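You operate a simulated robot arm through the tools that you are given. There is no shell and no other tool. Be economical: measure what you need, move in short steps, check, and stop when the job is done.

The job below is to be done with a simulated robot arm. You get a single attempt, and the scene is never put back.

JOB
Crank the long slim roll tight, till the white needle dial shows green.
Fine: black lead bar at the roll, red pressure arm down, white pawl lever on; use the red roll crank; leave the orange spring crank as it is.

The check looks at the end state, three seconds after you hand in, the way a careful person would. Anything else that was tipped, shoved, dropped, spilled or broken makes it a failure.

ROBOT AND FRAMES
A 7-joint arm with a two-finger parallel gripper, fixed in place. Base frame: the origin is at the foot of the arm, x ahead of it, y to its left, z up. Readings come in mm, rad, newtons and seconds.
With the tool pointing down near the work surface it reaches from about 340 to 760 mm from the base axis. Its first joint turns from -2.007 to 2.007 rad. Payload 3.91 kg.
The TCP is the grasp point between the finger pads, 30 mm short of the fingertips. In the tool frame z runs along the fingers and y along their closing line. The gripper opens to 110 mm. The fingers are 20 mm wide and 10 mm thick; the gripper's body (48 by 112 mm) begins 55 mm behind the TCP.
Orientation is that of the tool frame in the base frame, as [roll, pitch, yaw] about the fixed x, y, z axes, in that order (R = Rz(yaw) Ry(pitch) Rx(roll)). With the fingers straight down and closing along the base's y, the tool's x points along the base's -x, its y along +y and its z along -z.

CONTROLS
- The arm moves only by the tool arm_command. Its argument "plan" is a list of rows, each an object of numbers (a shift or turn left out is 0, a gripper value left out holds the last): "tx", "ty", "tz": the shift along the base's x, y, z in units of 40 mm (1.0 is 40 mm); "ax", "ay", "az": the turn, a rotation vector about the base's x, y, z in units of 5 degrees (1.0 is 5 degrees). In form: [{"tx": .., "ty": .., "tz": .., "ax": .., "ay": .., "az": ..}, ...]. A call has 1 to 10 rows; each row shifts and turns the commanded pose from where the row before left it. "gripper" is the opening, from 0 (shut) to 1 (fully open), set as the call begins (left out, the last holds). A call with a number of a shift or a turn outside -1 to 1 is refused whole. Each row takes 0.2 s and may step no farther than 50 mm and 0.15 rad from the row before; otherwise, or with a gripper value out of range, the whole call is refused. Where a pose cannot be reached the arm comes as near as it can. A force on the tool above 90 N (or 10 N above the force at the start of the call, whichever is more), or a blocked arm, ends the call early, and 0.2 s more pass. Each finger travels about 108 mm/s and halts on what it meets, pressing with about 44 N; the grip force reading is that of the motor and also rises with nothing between the fingers. The clock runs only during rows and for 0.2 s after the last one: add rows that do not move to give the fingers time. It gives the time, the measured TCP pose, the force on the tool (base axes), the opening and the grip force at its end, in the units of the frame above (readings bear some noise), with the torque about the TCP (base axes, N m) and any sound that the robot's microphone picked up.
- Cameras (640 x 400 px; columns grow to the right, rows downward): "scene" is fixed at [49.6, 498.8, 1543.6]; the picture's right is [-0.83, -0.55, 0.00], its down [-0.25, 0.37, -0.90] and it looks along [0.50, -0.75, -0.44] (base axes); focal length 276 px, centre (320, 200). "wrist" rides on the gripper at [72, 17, -103] in the tool frame; the picture's right is [-0.23, 0.97, 0.00], its down [-0.76, -0.18, -0.62] and it looks along [-0.61, -0.14, 0.78] (tool axes); focal length 222 px, centre (320, 200). There is no depth. A picture from a camera that has moved, and an enlarged one, comes with that camera's place and axes in the base frame and with its lens.
- get_image(camera): a new picture of that camera. No time passes.
- move_column(by): slides the trunk up (or, below 0, down) by that many mm; the arm rides with it, the base frame stays. It gives what a move gives, with no picture.
- inspect(camera, box): a new picture of the part [left, top, right, bottom] of that camera's present view, enlarged. No time passes.
- finish_job(): hands the job in; it is judged then, once.

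Go step by step. Nothing tells you positions but the pictures and the camera data: compare them with the known pose of the tool, close in by small moves and look again before you grip or let go. The budget is 120 turns and 68 pictures, counting those below and the enlarged ones. Unless the task says otherwise, let go and move clear before handing in, and close with one line.

The tools are called after ">>>" as name(argument=value, ...) on one line, values as JSON. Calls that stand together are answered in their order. arm_command: Moves the arm, as the interface text tells. Its arguments: {"type":"object","properties":{"plan":{"type":"array"},"gripper":{"type":"number"}},"required":["plan"]} The other tools are called the same way: move_column (by) slides the trunk up or down; get_image (camera) takes a picture; inspect (camera, box) takes an enlarged picture of a part of a camera's view; finish_job () hands the job in.

At the start:

```text
time: 0.0
eef_pos: [502.1, -77.1, 1478.0]
tcp_rot: [3.141, 0.0, 3.142]
contact_force: [-0.7, 0.5, 1.0]
ft_torque: [0.01, 0.02, -0.04]
finger_gap: 110.0
gripper_force: 0.1
trunk travel left (down, up): [-850.0, 140.0]
```

scene: 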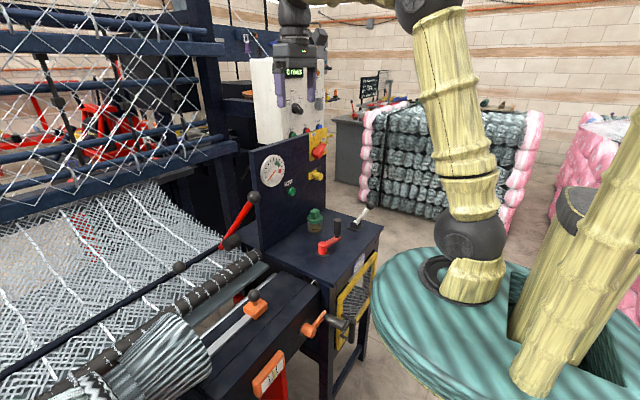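
wrist: 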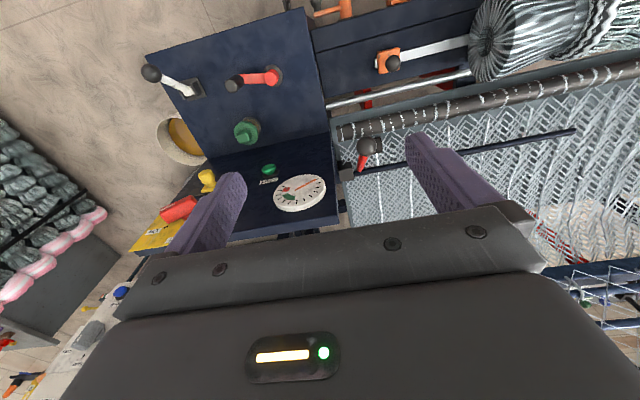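

I see a machine with a dial, a red crank and a white lever on a cabinet top, and rolls to its side. I'll enlarge both views to identify each control.

>>> inspect(camera="scene", box=[200, 120, 400, 245])

>>> inspect(camera="scene", box=[100, 220, 400, 400])

>>> inspect(camera="wrist", box=[130, 0, 450, 220])

```text
3.20 times, centred on (300, 182) of scene
camera zoom: at [49.6, 498.8, 1543.6], right [-0.83, -0.55, 0.0], down [-0.25, 0.37, -0.9], along [0.5, -0.75, -0.44], focal length 885 px, centre (384, 256)
```

zoom: 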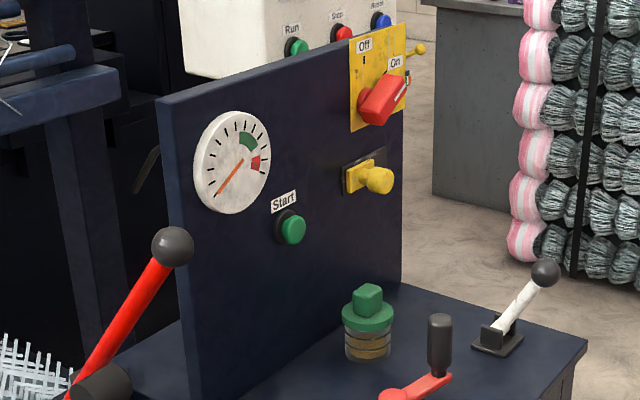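

```text
2.13 times, centred on (250, 310) of scene
camera zoom: at [49.6, 498.8, 1543.6], right [-0.83, -0.55, 0.0], down [-0.25, 0.37, -0.9], along [0.5, -0.75, -0.44], focal length 590 px, centre (469, -35)
```

zoom: 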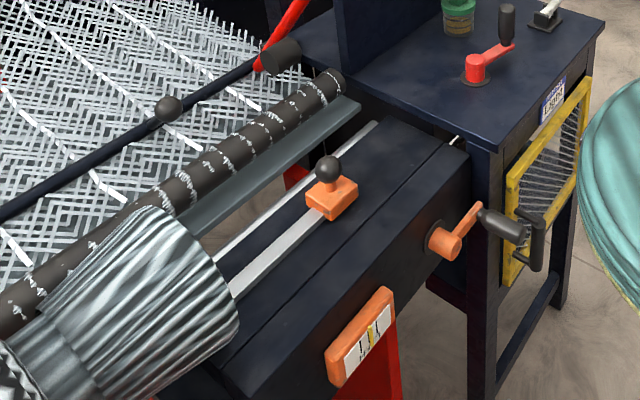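

```text
1.82 times, centred on (290, 110) of wrist
camera zoom: at [430.0, -60.3, 1581.7], right [0.23, 0.97, 0.0], down [0.76, -0.18, 0.62], along [0.61, -0.14, -0.78], focal length 404 px, centre (374, 364)
```

zoom: 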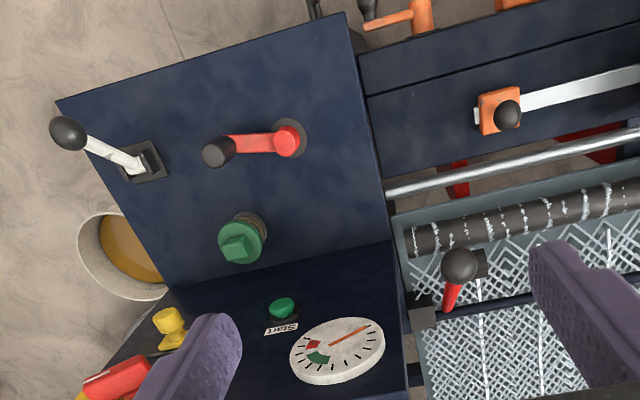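

The red crank's hub seems to be near (509,-204,949), with its upright grip near (491,-279), topping out at z≈1027. The needle is at the low end. I'll move over the grip and lower the trunk partway.

>>> arm_command(plan=[{"tx": -0.05, "ty": -0.84}, {"tx": -0.05, "ty": -0.84}, {"tx": -0.05, "ty": -0.84}, {"tx": -0.05, "ty": -0.84}, {"tx": -0.05, "ty": -0.84}, {"tx": -0.05, "ty": -0.84}, {}], gripper=0.6)

>>> move_column(by=-300)

>>> get_image(camera="wrist")

>>> get_image(camera="scene")

```text
time: 1.6
eef_pos: [490.8, -275.1, 1476.1]
tcp_rot: [3.141, 0.001, -3.141]
contact_force: [1.0, -0.1, 0.6]
ft_torque: [-0.04, -0.01, 0.0]
finger_gap: 65.8
gripper_force: 0.1
trunk travel left (down, up): [-850.0, 140.0]
```

```text
time: 4.6
eef_pos: [490.3, -277.0, 1174.9]
tcp_rot: [-3.141, 0.0, 3.142]
contact_force: [0.0, -0.5, 0.1]
ft_torque: [-0.04, 0.05, -0.01]
finger_gap: 66.0
gripper_force: 0.1
trunk travel left (down, up): [-550.0, 440.0]
```

```text
62 pictures are left
camera wrist: at [418.7, -260.0, 1279.5], right [0.23, 0.97, 0.0], down [0.76, -0.18, 0.62], along [0.61, -0.14, -0.78], focal length 222 px, centre (320, 200)
```

wrist: 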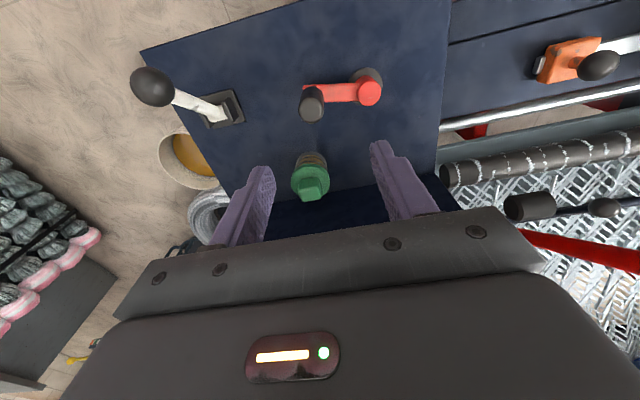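

```text
61 pictures are left
```

scene: 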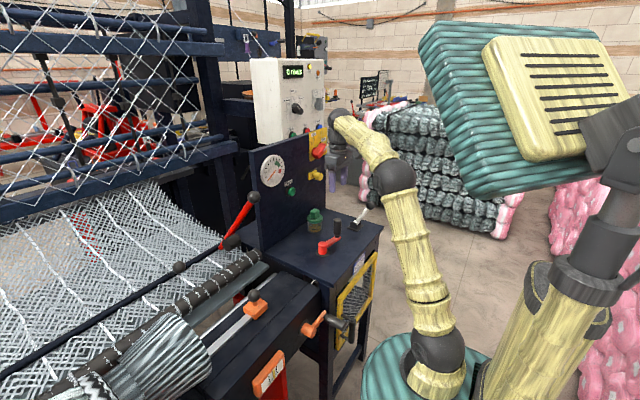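

The gripper is above the crank. I'll zoom in on the crank to refine the position.

>>> inspect(camera="wrist", box=[260, 50, 420, 150])

>>> inspect(camera="scene", box=[290, 195, 390, 265])

```text
4.00 times, centred on (340, 100) of wrist
camera zoom: at [418.7, -260.0, 1279.5], right [0.23, 0.97, 0.0], down [0.76, -0.18, 0.62], along [0.61, -0.14, -0.78], focal length 888 px, centre (240, 600)
```

zoom: 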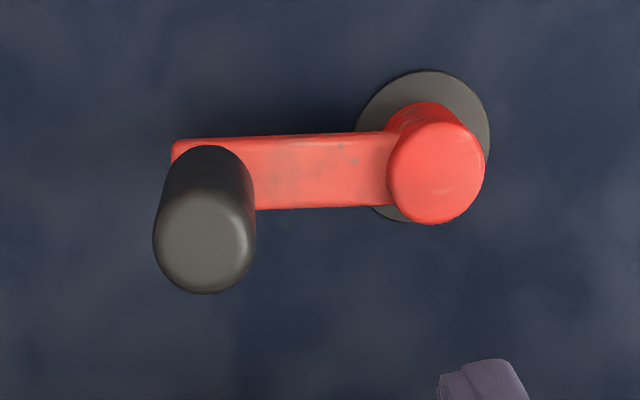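

```text
5.71 times, centred on (340, 230) of scene
camera zoom: at [49.6, 498.8, 1543.6], right [-0.83, -0.55, 0.0], down [-0.25, 0.37, -0.9], along [0.5, -0.75, -0.44], focal length 1580 px, centre (206, 29)
```

zoom: 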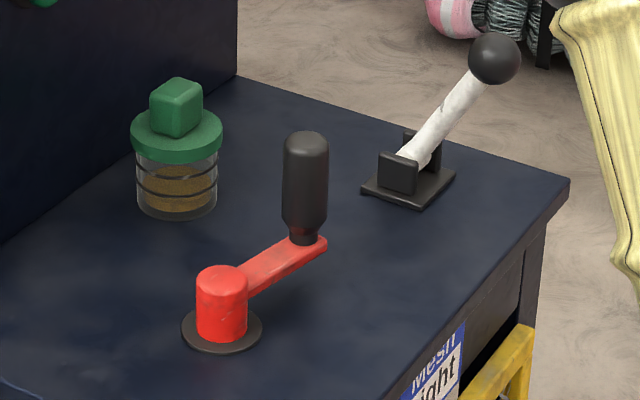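

The grip is at about (492,-285), from z 960 to 1026 and 29 mm thick. The hub is at about (506,-208), which makes the crank radius about 78 mm. I'll descend around the grip and check before closing.

>>> arm_command(plan=[{"tx": 0.05, "ty": -0.2}, {"tz": -0.8}, {"tz": -0.8}, {"tz": -0.8}, {"tz": -0.8}, {"tz": -0.5}, {}])

>>> get_image(camera="wrist")

>>> inspect(camera="scene", box=[250, 140, 410, 260])

```text
time: 6.2
eef_pos: [491.8, -284.6, 1026.8]
tcp_rot: [-3.14, 0.0, 3.141]
contact_force: [0.8, -0.3, 0.2]
ft_torque: [0.01, 0.0, -0.02]
finger_gap: 65.9
gripper_force: 0.1
trunk travel left (down, up): [-550.0, 440.0]
```

```text
58 pictures are left
camera wrist: at [420.1, -268.7, 1130.9], right [0.23, 0.97, 0.0], down [0.76, -0.18, 0.62], along [0.61, -0.14, -0.78], focal length 222 px, centre (320, 200)
```

wrist: 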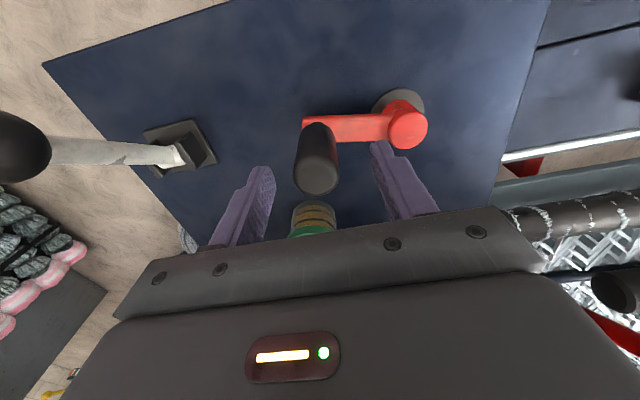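

```text
3.33 times, centred on (330, 200) of scene
camera zoom: at [49.6, 498.8, 1543.6], right [-0.83, -0.55, 0.0], down [-0.25, 0.37, -0.9], along [0.5, -0.75, -0.44], focal length 922 px, centre (287, 200)
```

zoom: 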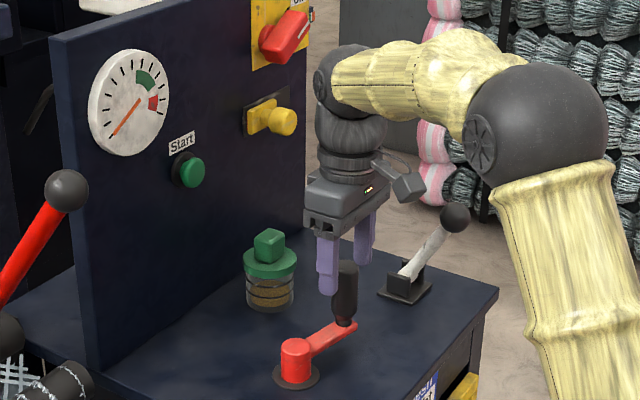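

The fingers straddle the grip, and its top is slightly lower than I estimated. I'll descend 30 mm and close.

>>> arm_command(plan=[{"tz": -0.4, "tx": -0.05}, {"tz": -0.35}, {}])

>>> get_image(camera="wrist")

>>> inspect(camera="scene", box=[300, 170, 380, 260])

```text
time: 7.0
eef_pos: [489.1, -286.4, 996.5]
tcp_rot: [3.141, -0.001, 3.141]
contact_force: [0.2, 0.2, 0.3]
ft_torque: [-0.01, 0.02, 0.0]
finger_gap: 65.9
gripper_force: 0.1
trunk travel left (down, up): [-550.0, 440.0]
```

```text
56 pictures are left
camera wrist: at [418.2, -268.7, 1100.3], right [0.23, 0.97, 0.0], down [0.76, -0.18, 0.62], along [0.61, -0.14, -0.78], focal length 222 px, centre (320, 200)
```

wrist: 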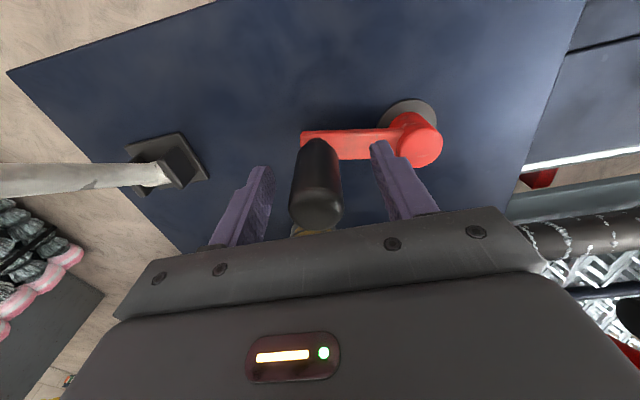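

```text
4.44 times, centred on (340, 215) of scene
camera zoom: at [49.6, 498.8, 1543.6], right [-0.83, -0.55, 0.0], down [-0.25, 0.37, -0.9], along [0.5, -0.75, -0.44], focal length 1229 px, centre (231, 133)
```

zoom: 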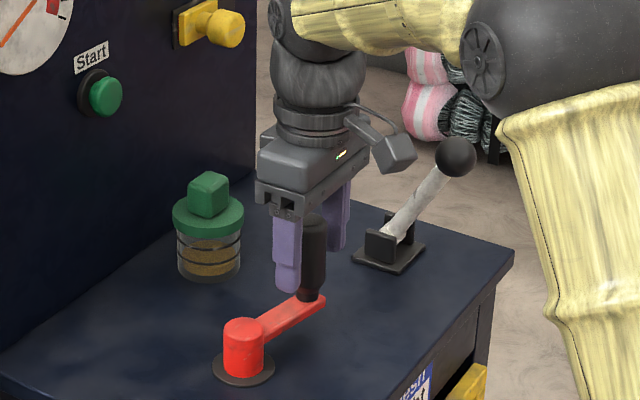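

The fingers are well placed around the grip. I'll close on it, with still rows for finger travel.

>>> arm_command(plan=[{}, {}, {}], gripper=0.1)

>>> inspect(camera="scene", box=[140, 180, 300, 300])

```text
time: 7.8
eef_pos: [488.8, -289.1, 996.4]
tcp_rot: [-3.141, -0.002, 3.139]
contact_force: [-3.6, -15.7, -0.3]
ft_torque: [-0.33, 0.43, -0.1]
finger_gap: 29.6
gripper_force: 45.1
trunk travel left (down, up): [-550.0, 440.0]
```

```text
3.33 times, centred on (220, 240) of scene
camera zoom: at [49.6, 498.8, 1543.6], right [-0.83, -0.55, 0.0], down [-0.25, 0.37, -0.9], along [0.5, -0.75, -0.44], focal length 922 px, centre (653, 67)
```

zoom: 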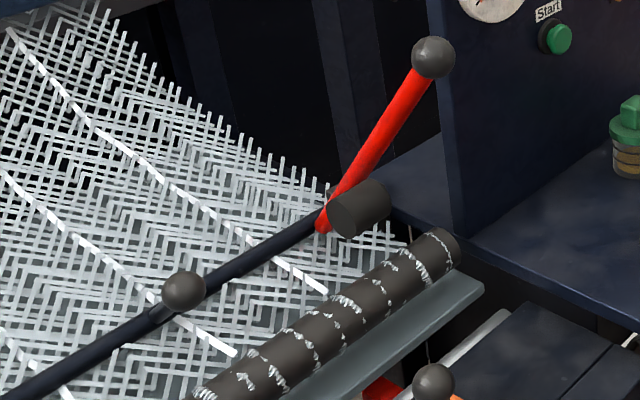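

I have the grip. However, the black lead bar looks a little way off the roll and the red arm points up, so I'm not sure those settings are already in place. I'll read the label on the cabinet and look at the other settings.

>>> inspect(camera="scene", box=[340, 240, 380, 290])

>>> inspect(camera="scene", box=[240, 340, 300, 400])

>>> inspect(camera="scene", box=[0, 240, 240, 400])

>>> inspect(camera="scene", box=[245, 55, 385, 145])

```text
8.00 times, centred on (360, 265) of scene
camera zoom: at [49.6, 498.8, 1543.6], right [-0.83, -0.55, 0.0], down [-0.25, 0.37, -0.9], along [0.5, -0.75, -0.44], focal length 2212 px, centre (0, -320)
```

zoom: 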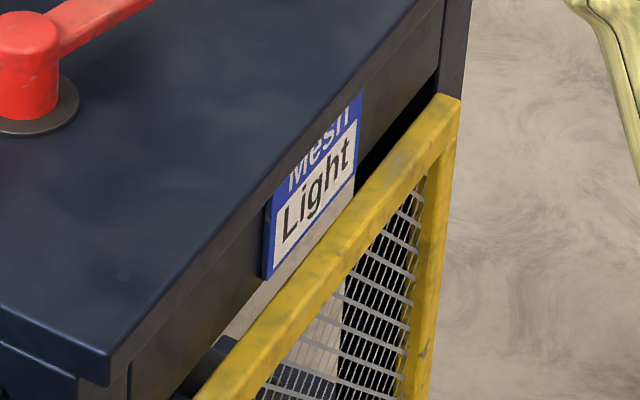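

```text
6.67 times, centred on (270, 370) of scene
camera zoom: at [49.6, 498.8, 1543.6], right [-0.83, -0.55, 0.0], down [-0.25, 0.37, -0.9], along [0.5, -0.75, -0.44], focal length 1843 px, centre (653, -933)
```

zoom: 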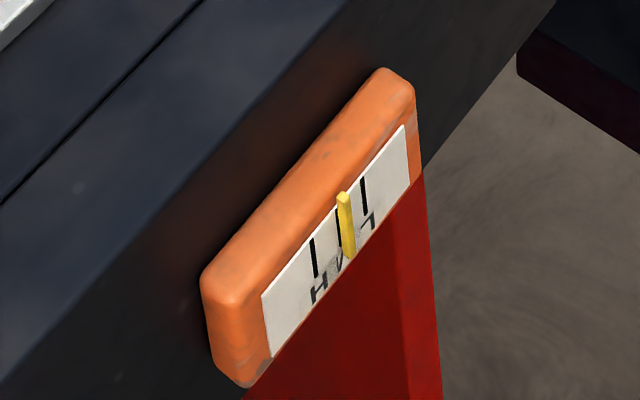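

```text
2.50 times, centred on (120, 320) of scene
camera zoom: at [49.6, 498.8, 1543.6], right [-0.83, -0.55, 0.0], down [-0.25, 0.37, -0.9], along [0.5, -0.75, -0.44], focal length 691 px, centre (820, -100)
```

zoom: 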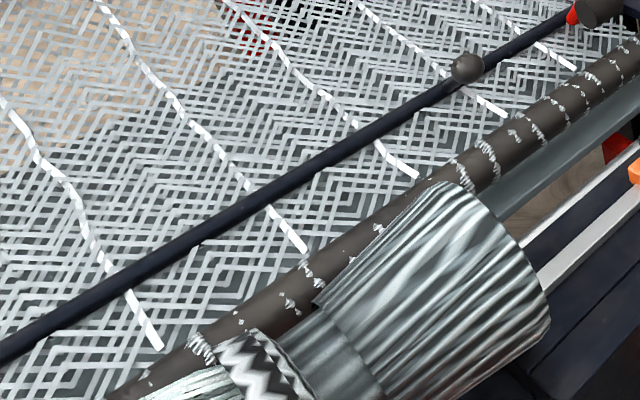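

```text
4.44 times, centred on (315, 100) of scene
camera zoom: at [49.6, 498.8, 1543.6], right [-0.83, -0.55, 0.0], down [-0.25, 0.37, -0.9], along [0.5, -0.75, -0.44], focal length 1229 px, centre (342, 644)
```

zoom: 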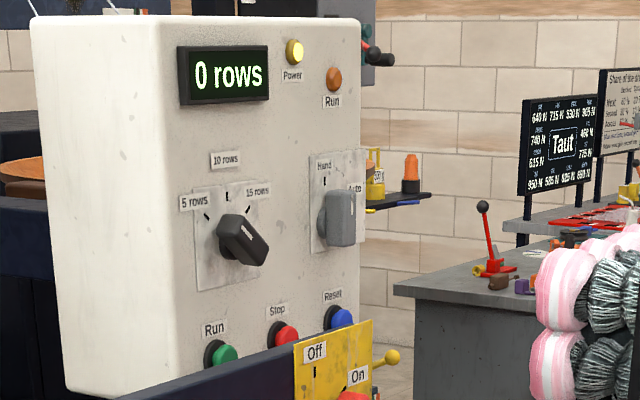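

The lead bar, pressure arm and pawl match the note as already set, so I'll leave those alone. I'll try a small clockwise crank motion and watch the forces and the needle.

>>> arm_command(plan=[{"tx": -0.16, "ty": 0.045}, {"tx": -0.16, "ty": 0.06}, {"tx": -0.16, "ty": 0.075}, {}])

>>> inspect(camera="scene", box=[250, 140, 390, 260])

```text
time: 8.8
eef_pos: [468.7, -281.0, 996.0]
tcp_rot: [3.141, 0.0, 3.139]
contact_force: [-12.7, -24.9, -4.1]
ft_torque: [-0.5, -0.73, -0.14]
finger_gap: 29.7
gripper_force: 44.9
trunk travel left (down, up): [-550.0, 440.0]
```

```text
3.33 times, centred on (320, 200) of scene
camera zoom: at [49.6, 498.8, 1543.6], right [-0.83, -0.55, 0.0], down [-0.25, 0.37, -0.9], along [0.5, -0.75, -0.44], focal length 922 px, centre (320, 200)
```

zoom: 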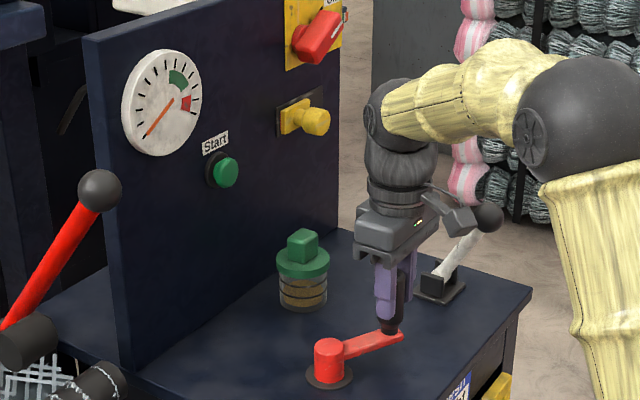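

The crank turns freely clockwise. I'll continue along the arc and recheck the dial.

>>> arm_command(plan=[{"tx": -0.22, "ty": 0.08}, {"tx": -0.215, "ty": 0.093}, {"tx": -0.195, "ty": 0.185}, {"tx": -0.175, "ty": 0.2175}, {"tx": -0.14, "ty": 0.235}, {"tx": -0.1125, "ty": 0.2525}, {"tx": -0.075, "ty": 0.265}, {"tx": -0.045, "ty": 0.27}, {}])

>>> inspect(camera="scene", box=[250, 140, 390, 260])

```text
time: 10.8
eef_pos: [425.0, -212.8, 996.9]
tcp_rot: [3.14, -0.002, -3.137]
contact_force: [-11.9, 2.0, -17.9]
ft_torque: [-0.11, -0.85, 0.0]
finger_gap: 29.8
gripper_force: 44.7
trunk travel left (down, up): [-550.0, 440.0]
```

```text
3.33 times, centred on (320, 200) of scene
camera zoom: at [49.6, 498.8, 1543.6], right [-0.83, -0.55, 0.0], down [-0.25, 0.37, -0.9], along [0.5, -0.75, -0.44], focal length 922 px, centre (320, 200)
```

zoom: 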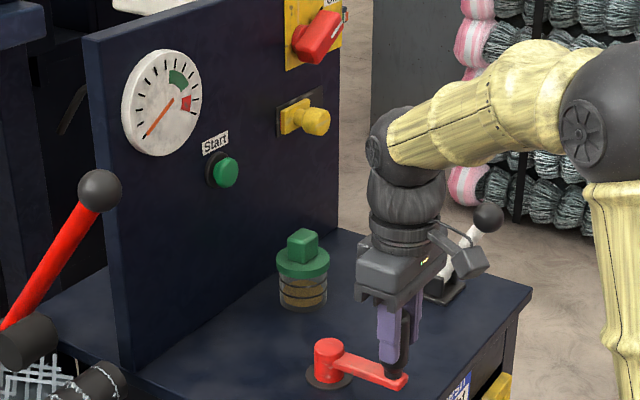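

The crank has turned about 75° and the needle looks unchanged. I'll look more closely at the dial, the roll and the pawl lever.

>>> inspect(camera="scene", box=[250, 145, 300, 195])

>>> inspect(camera="scene", box=[140, 180, 300, 300])

>>> get_image(camera="wrist")

```text
8.00 times, centred on (275, 170) of scene
camera zoom: at [49.6, 498.8, 1543.6], right [-0.83, -0.55, 0.0], down [-0.25, 0.37, -0.9], along [0.5, -0.75, -0.44], focal length 2212 px, centre (680, 440)
```

zoom: 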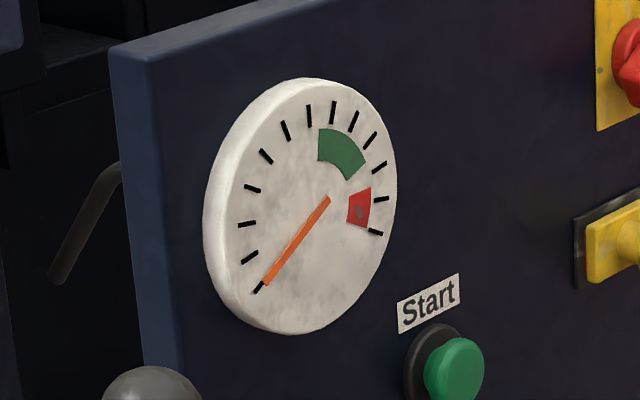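

```text
3.33 times, centred on (220, 240) of scene
camera zoom: at [49.6, 498.8, 1543.6], right [-0.83, -0.55, 0.0], down [-0.25, 0.37, -0.9], along [0.5, -0.75, -0.44], focal length 922 px, centre (653, 67)
```

zoom: 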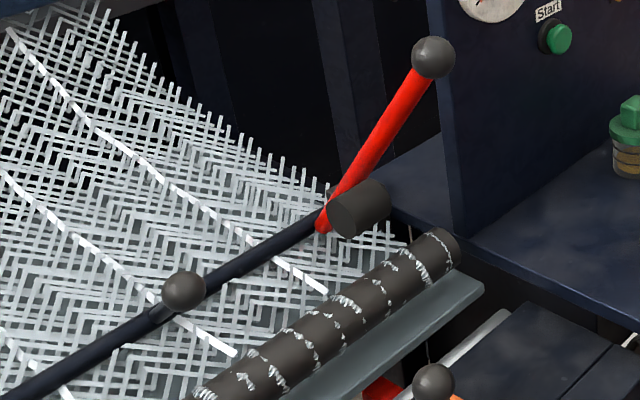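

```text
45 pictures are left
camera wrist: at [352.9, -196.3, 1100.5], right [0.22, 0.97, 0.0], down [0.76, -0.18, 0.62], along [0.61, -0.14, -0.78], focal length 222 px, centre (320, 200)
```

wrist: 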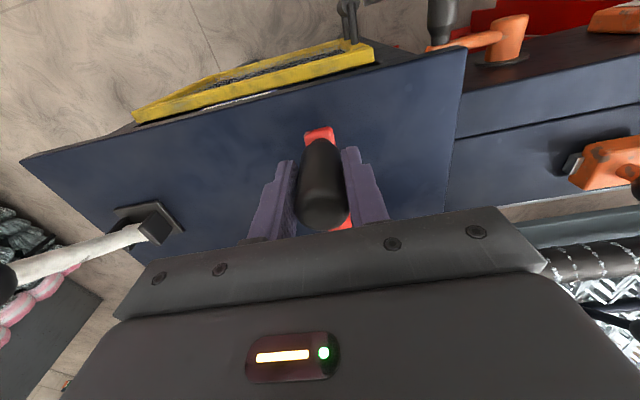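

The marks on the roll haven't moved either, so this direction may just be freewheeling. I'll reverse along the same arc and go past the start to test counter-clockwise.

>>> arm_command(plan=[{"tx": 0.1425, "ty": -0.5275}, {"tx": 0.25, "ty": -0.48}, {"tx": 0.365, "ty": -0.4}, {"tx": 0.4575, "ty": -0.29}, {"tx": 0.5175, "ty": -0.1625}, {"tx": 0.54, "ty": -0.025}, {"tx": 0.53, "ty": 0.1175}, {"tx": 0.48, "ty": 0.25}, {}])

>>> inspect(camera="scene", box=[180, 140, 380, 270])

```text
time: 12.8
eef_pos: [555.8, -271.5, 996.1]
tcp_rot: [3.139, 0.002, -3.14]
contact_force: [-5.0, 7.8, 5.6]
ft_torque: [0.16, -1.29, 0.03]
finger_gap: 29.6
gripper_force: 44.7
trunk travel left (down, up): [-550.0, 440.0]
```

```text
3.08 times, centred on (280, 205) of scene
camera zoom: at [49.6, 498.8, 1543.6], right [-0.83, -0.55, 0.0], down [-0.25, 0.37, -0.9], along [0.5, -0.75, -0.44], focal length 851 px, centre (443, 185)
```

zoom: 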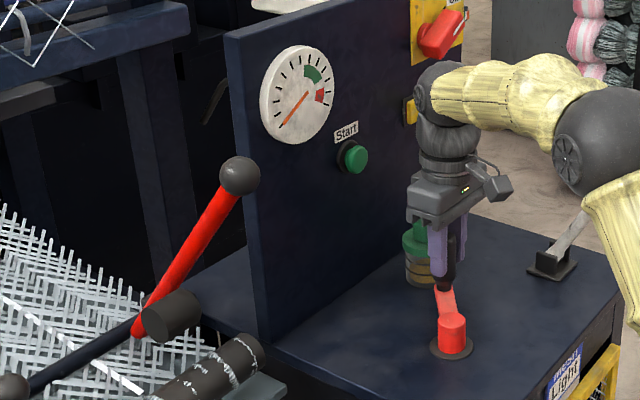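

It moves freely both ways. I'll compare the roll marks in the same view as before.

>>> inspect(camera="scene", box=[140, 180, 300, 300])

>>> inspect(camera="scene", box=[335, 195, 385, 235])

```text
3.33 times, centred on (220, 240) of scene
camera zoom: at [49.6, 498.8, 1543.6], right [-0.83, -0.55, 0.0], down [-0.25, 0.37, -0.9], along [0.5, -0.75, -0.44], focal length 922 px, centre (653, 67)
```

zoom: 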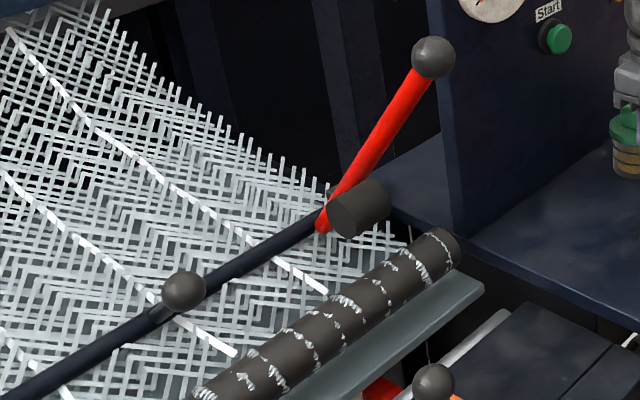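

```text
10.00 times, centred on (360, 215) of scene
camera zoom: at [49.6, 498.8, 1543.6], right [-0.83, -0.55, 0.0], down [-0.25, 0.37, -0.9], along [0.5, -0.75, -0.44], focal length 2764 px, centre (-80, 50)
```

zoom: 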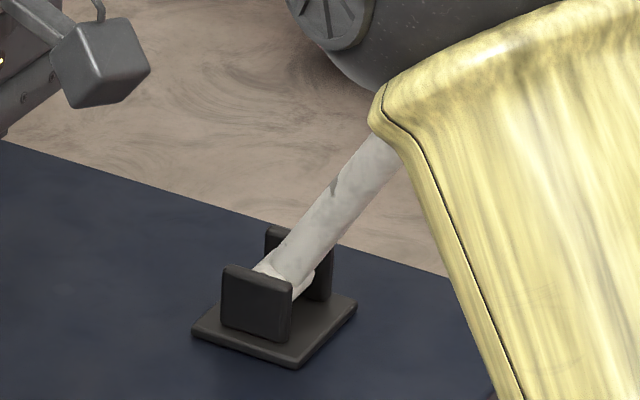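

The roll shows no visible turn, but slack may need taking up first. I'll crank a longer clockwise arc and watch for resistance, sounds or needle motion.

>>> arm_command(plan=[{"tx": -0.69, "ty": -0.2925}, {"tx": -0.7025, "ty": -0.0625}, {"tx": -0.6775, "ty": 0.1825}, {"tx": -0.5775, "ty": 0.4025}, {"tx": -0.4025, "ty": 0.5775}, {"tx": -0.1825, "ty": 0.6775}, {"tx": 0.0625, "ty": 0.7025}, {"tx": 0.295, "ty": 0.6375}, {"tx": 0.4975, "ty": 0.4975}, {}])

>>> inspect(camera="scene", box=[180, 140, 380, 270])

```text
time: 14.5
eef_pos: [425.4, -208.3, 996.4]
tcp_rot: [-3.113, -0.001, 3.107]
contact_force: [-6.4, -52.5, -9.4]
ft_torque: [1.64, 0.12, -0.29]
finger_gap: 30.6
gripper_force: 44.7
trunk travel left (down, up): [-550.0, 440.0]
stopped in row 8: the force on the tool passed its limit at 97 N (the readings are from after the stop); the commanded pose is now the measured one
```

```text
3.08 times, centred on (280, 205) of scene
camera zoom: at [49.6, 498.8, 1543.6], right [-0.83, -0.55, 0.0], down [-0.25, 0.37, -0.9], along [0.5, -0.75, -0.44], focal length 851 px, centre (443, 185)
```

zoom: 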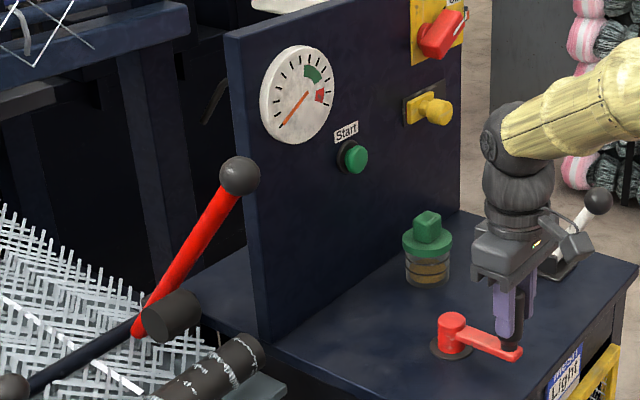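

Clockwise hit a hard stop near the west side, so counter-clockwise should be the tightening direction once the play is used up. I'll turn back that way and go beyond the earlier limit.

>>> arm_command(plan=[{"tx": 0.03, "ty": -0.485, "ax": 0.33, "az": 0.4}, {"tx": 0.1375, "ty": -0.4}, {"tx": 0.4025, "ty": -0.5775}, {"tx": 0.5775, "ty": -0.4025}, {"tx": 0.6775, "ty": -0.1825}, {"tx": 0.7025, "ty": 0.0625}, {"tx": 0.6375, "ty": 0.295}, {"tx": 0.4975, "ty": 0.4975}, {"tx": 0.295, "ty": 0.6375}, {}])

>>> inspect(camera="scene", box=[180, 140, 380, 270])

```text
time: 16.7
eef_pos: [580.0, -218.4, 998.6]
tcp_rot: [3.133, -0.009, -3.131]
contact_force: [-39.3, 4.2, -3.1]
ft_torque: [-1.2, 0.56, 0.06]
finger_gap: 29.7
gripper_force: 45.0
trunk travel left (down, up): [-550.0, 440.0]
```

```text
3.08 times, centred on (280, 205) of scene
camera zoom: at [49.6, 498.8, 1543.6], right [-0.83, -0.55, 0.0], down [-0.25, 0.37, -0.9], along [0.5, -0.75, -0.44], focal length 851 px, centre (443, 185)
```

zoom: 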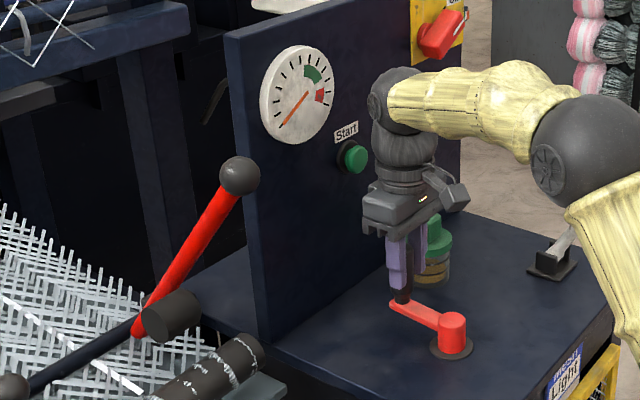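

There is still some play and the needle is still at zero. I'll continue counter-clockwise through the far half of the circle.

>>> arm_command(plan=[{"tx": -0.07, "ty": 0.5125}, {"tx": -0.21, "ty": 0.6525}, {"tx": -0.4225, "ty": 0.54}, {"tx": -0.5825, "ty": 0.3625}, {"tx": -0.67, "ty": 0.145}, {"tx": -0.68, "ty": -0.0975}, {"tx": -0.605, "ty": -0.32}, {}])

>>> inspect(camera="scene", box=[180, 140, 380, 270])

```text
time: 18.5
eef_pos: [456.0, -143.1, 998.9]
tcp_rot: [3.136, 0.003, -3.125]
contact_force: [-7.2, 14.2, 20.3]
ft_torque: [-0.66, -1.06, 0.12]
finger_gap: 29.8
gripper_force: 45.2
trunk travel left (down, up): [-550.0, 440.0]
```

```text
3.08 times, centred on (280, 205) of scene
camera zoom: at [49.6, 498.8, 1543.6], right [-0.83, -0.55, 0.0], down [-0.25, 0.37, -0.9], along [0.5, -0.75, -0.44], focal length 851 px, centre (443, 185)
```

zoom: 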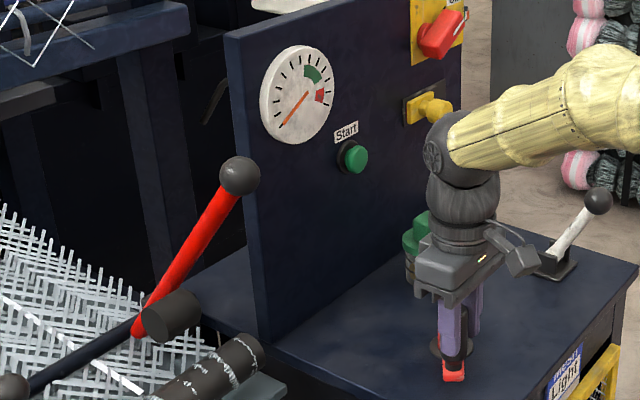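

I'll check whether the roll has rotated now.

>>> inspect(camera="scene", box=[140, 180, 300, 300])

>>> inspect(camera="scene", box=[250, 145, 300, 195])

```text
3.33 times, centred on (220, 240) of scene
camera zoom: at [49.6, 498.8, 1543.6], right [-0.83, -0.55, 0.0], down [-0.25, 0.37, -0.9], along [0.5, -0.75, -0.44], focal length 922 px, centre (653, 67)
```

zoom: 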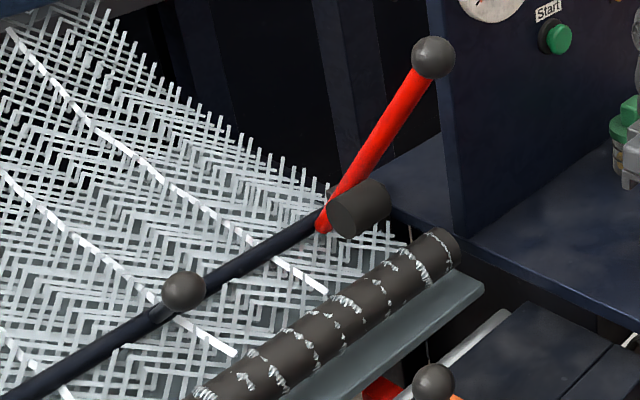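

```text
8.00 times, centred on (275, 170) of scene
camera zoom: at [49.6, 498.8, 1543.6], right [-0.83, -0.55, 0.0], down [-0.25, 0.37, -0.9], along [0.5, -0.75, -0.44], focal length 2212 px, centre (680, 440)
```

zoom: 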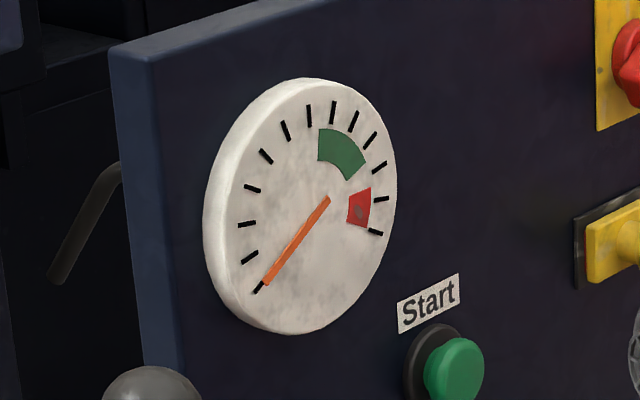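

The needle is still at zero after about 309° from the stop. I'll continue counter-clockwise in shorter pieces so I don't overshoot.

>>> arm_command(plan=[{"tx": -0.45, "ty": -0.5775}, {"tx": -0.2575, "ty": -0.6375}, {"tx": -0.0225, "ty": -0.685}, {"tx": 0.21, "ty": -0.6525}, {"tx": 0.4225, "ty": -0.54}, {}])

>>> inspect(camera="scene", box=[250, 145, 300, 195])

```text
time: 19.9
eef_pos: [451.1, -272.6, 998.5]
tcp_rot: [3.136, 0.005, -3.128]
contact_force: [-9.8, -15.1, 2.4]
ft_torque: [-1.36, -0.45, -0.15]
finger_gap: 29.6
gripper_force: 44.8
trunk travel left (down, up): [-550.0, 440.0]
```

```text
8.00 times, centred on (275, 170) of scene
camera zoom: at [49.6, 498.8, 1543.6], right [-0.83, -0.55, 0.0], down [-0.25, 0.37, -0.9], along [0.5, -0.75, -0.44], focal length 2212 px, centre (680, 440)
```

zoom: 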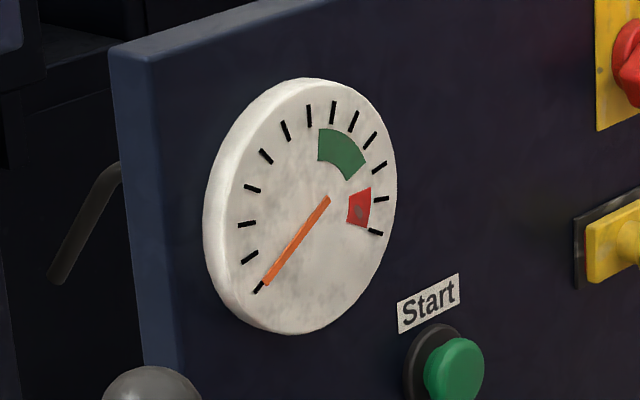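

No stop or rise yet. I'll keep winding counter-clockwise.

>>> arm_command(plan=[{"tx": 0.5825, "ty": -0.3625}, {"tx": 0.67, "ty": -0.145}, {"tx": 0.68, "ty": 0.0975}, {"tx": 0.605, "ty": 0.32}, {"tx": 0.45, "ty": 0.5775}, {"tx": 0.2575, "ty": 0.6375}, {}])

>>> inspect(camera="scene", box=[180, 140, 380, 270])

```text
time: 21.5
eef_pos: [581.5, -221.5, 997.9]
tcp_rot: [3.134, -0.002, -3.126]
contact_force: [-10.9, 3.4, -3.4]
ft_torque: [-0.94, -0.56, 0.04]
finger_gap: 29.7
gripper_force: 45.0
trunk travel left (down, up): [-550.0, 440.0]
```

```text
3.08 times, centred on (280, 205) of scene
camera zoom: at [49.6, 498.8, 1543.6], right [-0.83, -0.55, 0.0], down [-0.25, 0.37, -0.9], along [0.5, -0.75, -0.44], focal length 851 px, centre (443, 185)
```

zoom: 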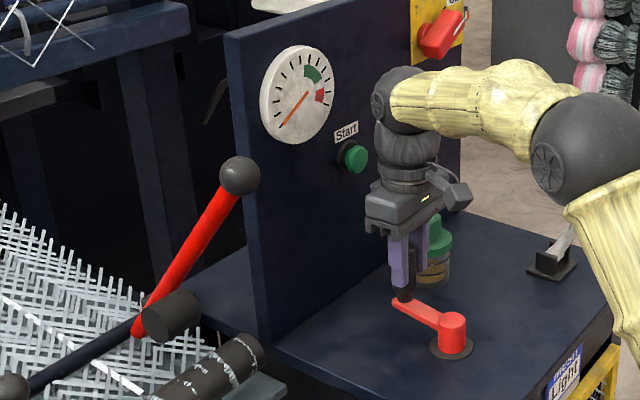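

Still zero after about 530°. I'll take one more half turn in the same direction, watching for force.

>>> arm_command(plan=[{"tx": 0.0225, "ty": 0.6875}, {"tx": -0.21, "ty": 0.6525}, {"tx": -0.4225, "ty": 0.54}, {"tx": -0.5825, "ty": 0.3625}, {"tx": -0.67, "ty": 0.145}, {"tx": -0.68, "ty": -0.0975}, {"tx": -0.605, "ty": -0.32}, {"tx": -0.46, "ty": -0.51}, {"tx": -0.2575, "ty": -0.6375}, {}])

>>> get_image(camera="scene")

```text
time: 23.7
eef_pos: [423.3, -193.7, 997.0]
tcp_rot: [3.135, 0.003, -3.127]
contact_force: [-6.3, 0.6, 33.9]
ft_torque: [-0.78, 0.71, 0.03]
finger_gap: 29.5
gripper_force: 45.5
trunk travel left (down, up): [-550.0, 440.0]
```

```text
34 pictures are left
```

scene: 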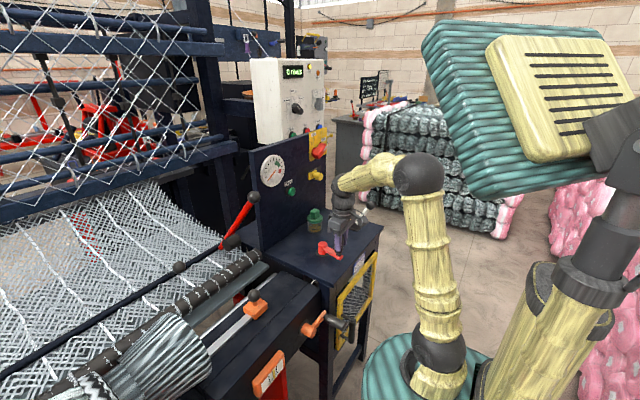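

No tension yet. I'll test the clockwise direction from here to learn whether the ratchet blocks or drives.

>>> arm_command(plan=[{"tx": 0.2575, "ty": 0.6375}, {"tx": 0.46, "ty": 0.51}, {"tx": 0.605, "ty": 0.32}, {"tx": 0.68, "ty": 0.0975}, {"tx": 0.67, "ty": -0.145}, {"tx": 0.5825, "ty": -0.3625}, {"tx": 0.4225, "ty": -0.54}, {"tx": 0.21, "ty": -0.6525}, {}])

```text
time: 25.7
eef_pos: [580.5, -198.4, 997.9]
tcp_rot: [3.137, 0.001, -3.129]
contact_force: [7.1, 0.0, 15.8]
ft_torque: [-0.85, 0.56, -0.01]
finger_gap: 30.0
gripper_force: 44.4
trunk travel left (down, up): [-550.0, 440.0]
```

Clockwise is free here too. I'll continue clockwise to find where it catches.

>>> arm_command(plan=[{"tx": -0.0225, "ty": -0.6875}, {"tx": -0.2575, "ty": -0.6375}, {"tx": -0.46, "ty": -0.51}, {"tx": -0.605, "ty": -0.32}, {"tx": -0.68, "ty": -0.0975}, {"tx": -0.67, "ty": 0.145}, {"tx": -0.5825, "ty": 0.3625}, {"tx": -0.4225, "ty": 0.54}, {"tx": -0.21, "ty": 0.6525}, {}])

>>> inspect(camera="scene", box=[180, 140, 380, 270])

```text
time: 27.9
eef_pos: [421.9, -220.1, 996.2]
tcp_rot: [3.132, -0.002, -3.127]
contact_force: [-28.6, -1.5, 16.6]
ft_torque: [-1.06, 0.83, -0.06]
finger_gap: 29.9
gripper_force: 44.9
trunk travel left (down, up): [-550.0, 440.0]
```

```text
3.08 times, centred on (280, 205) of scene
camera zoom: at [49.6, 498.8, 1543.6], right [-0.83, -0.55, 0.0], down [-0.25, 0.37, -0.9], along [0.5, -0.75, -0.44], focal length 851 px, centre (443, 185)
```

zoom: 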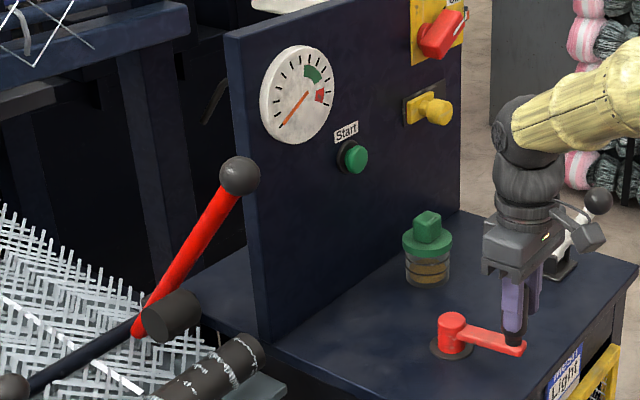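

I'll push slowly past the angle where it caught before.

>>> arm_command(plan=[{"tx": 0.01, "ty": 0.34}, {"tx": 0.0125, "ty": 0.345}, {"tx": 0.12, "ty": 0.32}, {"tx": 0.14, "ty": 0.3175}, {"tx": 0.2, "ty": 0.27}, {"tx": 0.26, "ty": 0.24}, {}])

```text
time: 29.5
eef_pos: [456.3, -145.0, 997.3]
tcp_rot: [3.135, 0.0, -3.126]
contact_force: [-8.0, 15.3, -13.7]
ft_torque: [-0.87, -1.16, 0.12]
finger_gap: 29.6
gripper_force: 45.3
trunk travel left (down, up): [-550.0, 440.0]
```

That passed freely, so the clockwise stop is an end limit one turn back and not a ratchet tooth. I'll now wind counter-clockwise further than before to use up slack.

>>> arm_command(plan=[{"tx": -0.46, "ty": -0.51}, {"tx": -0.2575, "ty": -0.6375}, {"tx": -0.0225, "ty": -0.685}, {"tx": 0.21, "ty": -0.6525}, {"tx": 0.4225, "ty": -0.54}, {"tx": 0.5825, "ty": -0.3625}, {"tx": 0.67, "ty": -0.145}, {"tx": 0.68, "ty": 0.0975}, {"tx": 0.605, "ty": 0.32}, {}])

>>> inspect(camera="scene", box=[140, 140, 300, 300])

```text
time: 31.7
eef_pos: [554.5, -270.6, 997.0]
tcp_rot: [3.135, 0.004, -3.126]
contact_force: [13.1, -12.6, 4.7]
ft_torque: [-1.04, -0.72, -0.1]
finger_gap: 30.0
gripper_force: 44.6
trunk travel left (down, up): [-550.0, 440.0]
```

```text
2.50 times, centred on (220, 220) of scene
camera zoom: at [49.6, 498.8, 1543.6], right [-0.83, -0.55, 0.0], down [-0.25, 0.37, -0.9], along [0.5, -0.75, -0.44], focal length 691 px, centre (570, 150)
```

zoom: 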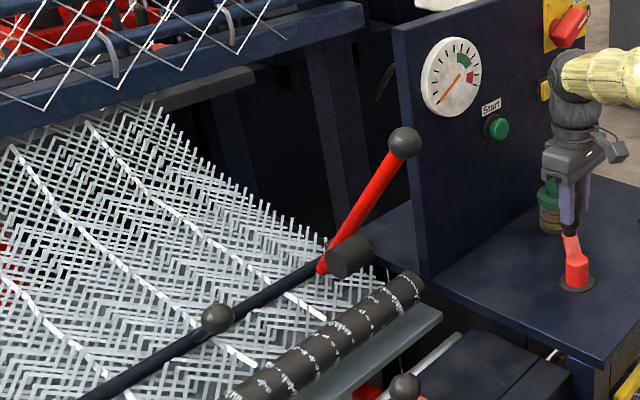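

Still nothing. I'll wind one more full turn before drawing conclusions.

>>> arm_command(plan=[{"tx": 0.46, "ty": 0.51}, {"tx": 0.2575, "ty": 0.6375}, {"tx": 0.0225, "ty": 0.685}, {"tx": -0.21, "ty": 0.6525}, {"tx": -0.4225, "ty": 0.54}, {"tx": -0.5825, "ty": 0.3625}, {"tx": -0.67, "ty": 0.145}, {"tx": -0.68, "ty": -0.0975}, {"tx": -0.605, "ty": -0.32}, {}])

```text
time: 33.9
eef_pos: [455.0, -144.9, 997.6]
tcp_rot: [3.132, -0.006, -3.125]
contact_force: [-7.4, 10.0, -30.1]
ft_torque: [-1.22, -0.52, 0.11]
finger_gap: 29.5
gripper_force: 45.0
trunk travel left (down, up): [-550.0, 440.0]
```

>>> arm_command(plan=[{"tx": -0.46, "ty": -0.51}, {"tx": -0.2575, "ty": -0.6375}, {"tx": -0.0225, "ty": -0.685}, {"tx": 0.21, "ty": -0.6525}, {"tx": 0.4225, "ty": -0.54}, {"tx": 0.5825, "ty": -0.3625}, {"tx": 0.67, "ty": -0.145}, {"tx": 0.68, "ty": 0.0975}, {"tx": 0.605, "ty": 0.32}, {}])

>>> inspect(camera="scene", box=[140, 140, 300, 300])

```text
time: 36.1
eef_pos: [555.8, -269.5, 998.2]
tcp_rot: [3.134, -0.002, -3.126]
contact_force: [4.6, -1.6, -14.4]
ft_torque: [-1.07, -1.19, -0.05]
finger_gap: 29.4
gripper_force: 44.9
trunk travel left (down, up): [-550.0, 440.0]
```

```text
2.50 times, centred on (220, 220) of scene
camera zoom: at [49.6, 498.8, 1543.6], right [-0.83, -0.55, 0.0], down [-0.25, 0.37, -0.9], along [0.5, -0.75, -0.44], focal length 691 px, centre (570, 150)
```

zoom: 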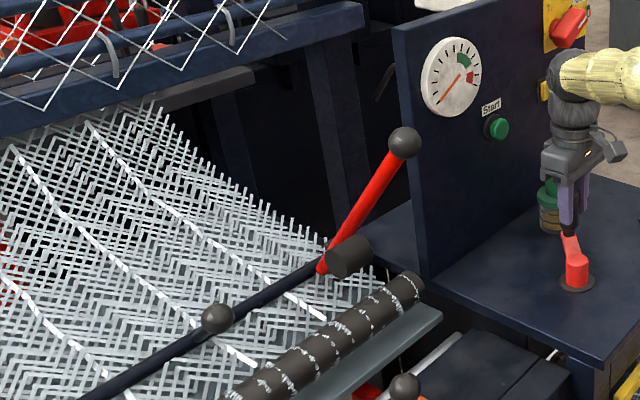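

Three turns counter-clockwise gave no response, so the clockwise resistance was probably the roll engaging. I'll rewind clockwise through the known-free range and then load it slowly.

>>> arm_command(plan=[{"tx": -0.605, "ty": -0.32}, {"tx": -0.68, "ty": -0.0975}, {"tx": -0.67, "ty": 0.145}, {"tx": -0.5825, "ty": 0.3625}, {"tx": -0.4225, "ty": 0.54}, {"tx": -0.21, "ty": 0.6525}, {"tx": 0.0225, "ty": 0.685}, {"tx": 0.2575, "ty": 0.6375}, {"tx": 0.46, "ty": 0.51}])

>>> arm_command(plan=[{"tx": 0.605, "ty": 0.32}, {"tx": 0.68, "ty": 0.0975}, {"tx": 0.67, "ty": -0.145}, {"tx": 0.5825, "ty": -0.3625}, {"tx": 0.4225, "ty": -0.54}, {"tx": 0.21, "ty": -0.6525}, {"tx": -0.0225, "ty": -0.685}, {"tx": -0.2575, "ty": -0.6375}, {"tx": -0.46, "ty": -0.51}])

```text
time: 38.1
eef_pos: [457.4, -143.8, 998.2]
tcp_rot: [3.136, 0.001, -3.126]
contact_force: [-1.8, 4.6, -17.8]
ft_torque: [-0.94, 0.89, 0.06]
finger_gap: 29.5
gripper_force: 45.2
trunk travel left (down, up): [-550.0, 440.0]
```

```text
time: 40.1
eef_pos: [551.3, -273.7, 998.9]
tcp_rot: [3.132, -0.004, -3.129]
contact_force: [-2.0, -0.4, -22.8]
ft_torque: [-0.96, -1.01, 0.03]
finger_gap: 29.8
gripper_force: 45.1
trunk travel left (down, up): [-550.0, 440.0]
```

The rewind is smooth, so I'll carry on clockwise.

>>> arm_command(plan=[{"tx": -0.605, "ty": -0.32}, {"tx": -0.68, "ty": -0.0975}, {"tx": -0.67, "ty": 0.145}, {"tx": -0.5825, "ty": 0.3625}, {"tx": -0.4225, "ty": 0.54}, {"tx": -0.21, "ty": 0.6525}, {"tx": 0.0225, "ty": 0.685}, {"tx": 0.2575, "ty": 0.6375}, {"tx": 0.46, "ty": 0.51}])

>>> arm_command(plan=[{"tx": 0.605, "ty": 0.32}, {"tx": 0.68, "ty": 0.0975}, {"tx": 0.67, "ty": -0.145}, {"tx": 0.5825, "ty": -0.3625}, {"tx": 0.4225, "ty": -0.54}, {"tx": 0.21, "ty": -0.6525}, {"tx": -0.0225, "ty": -0.685}, {"tx": -0.2575, "ty": -0.6375}, {"tx": -0.46, "ty": -0.51}])

```text
time: 42.1
eef_pos: [460.2, -142.9, 998.4]
tcp_rot: [3.134, 0.002, -3.123]
contact_force: [-8.9, 16.3, -5.7]
ft_torque: [-0.84, 0.91, 0.13]
finger_gap: 29.6
gripper_force: 45.4
trunk travel left (down, up): [-550.0, 440.0]
```

```text
time: 44.1
eef_pos: [553.4, -271.4, 998.5]
tcp_rot: [3.135, 0.002, -3.126]
contact_force: [-0.2, -2.0, 9.2]
ft_torque: [-0.61, -0.82, -0.02]
finger_gap: 29.5
gripper_force: 45.0
trunk travel left (down, up): [-550.0, 440.0]
```

>>> arm_command(plan=[{"tx": -0.605, "ty": -0.32}, {"tx": -0.68, "ty": -0.0975}, {"tx": -0.67, "ty": 0.145}, {"tx": -0.5825, "ty": 0.3625}, {"tx": -0.4225, "ty": 0.54}, {"tx": -0.21, "ty": 0.6525}, {"tx": 0.0225, "ty": 0.685}, {"tx": 0.2575, "ty": 0.6375}, {"tx": 0.46, "ty": 0.51}])

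>>> arm_command(plan=[{"tx": 0.605, "ty": 0.32}, {"tx": 0.68, "ty": 0.0975}, {"tx": 0.67, "ty": -0.145}, {"tx": 0.5825, "ty": -0.3625}, {"tx": 0.4225, "ty": -0.54}, {"tx": 0.21, "ty": -0.6525}, {"tx": -0.0225, "ty": -0.685}, {"tx": -0.2575, "ty": -0.6375}, {"tx": -0.46, "ty": -0.51}])

```text
time: 45.9
eef_pos: [431.0, -199.2, 997.9]
tcp_rot: [-3.118, 0.004, 3.127]
contact_force: [-1.7, -72.3, -8.6]
ft_torque: [1.1, 0.77, 0.01]
finger_gap: 47.4
gripper_force: 36.3
trunk travel left (down, up): [-550.0, 440.0]
stopped in row 9: the force on the tool passed its limit at 99 N (the readings are from after the stop); the commanded pose is now the measured one
```

```text
time: 47.9
eef_pos: [525.8, -307.6, 1001.0]
tcp_rot: [-3.124, 0.002, 3.139]
contact_force: [0.2, 0.4, 0.7]
ft_torque: [0.0, 0.01, 0.01]
finger_gap: 11.1
gripper_force: 0.0
trunk travel left (down, up): [-550.0, 440.0]
```

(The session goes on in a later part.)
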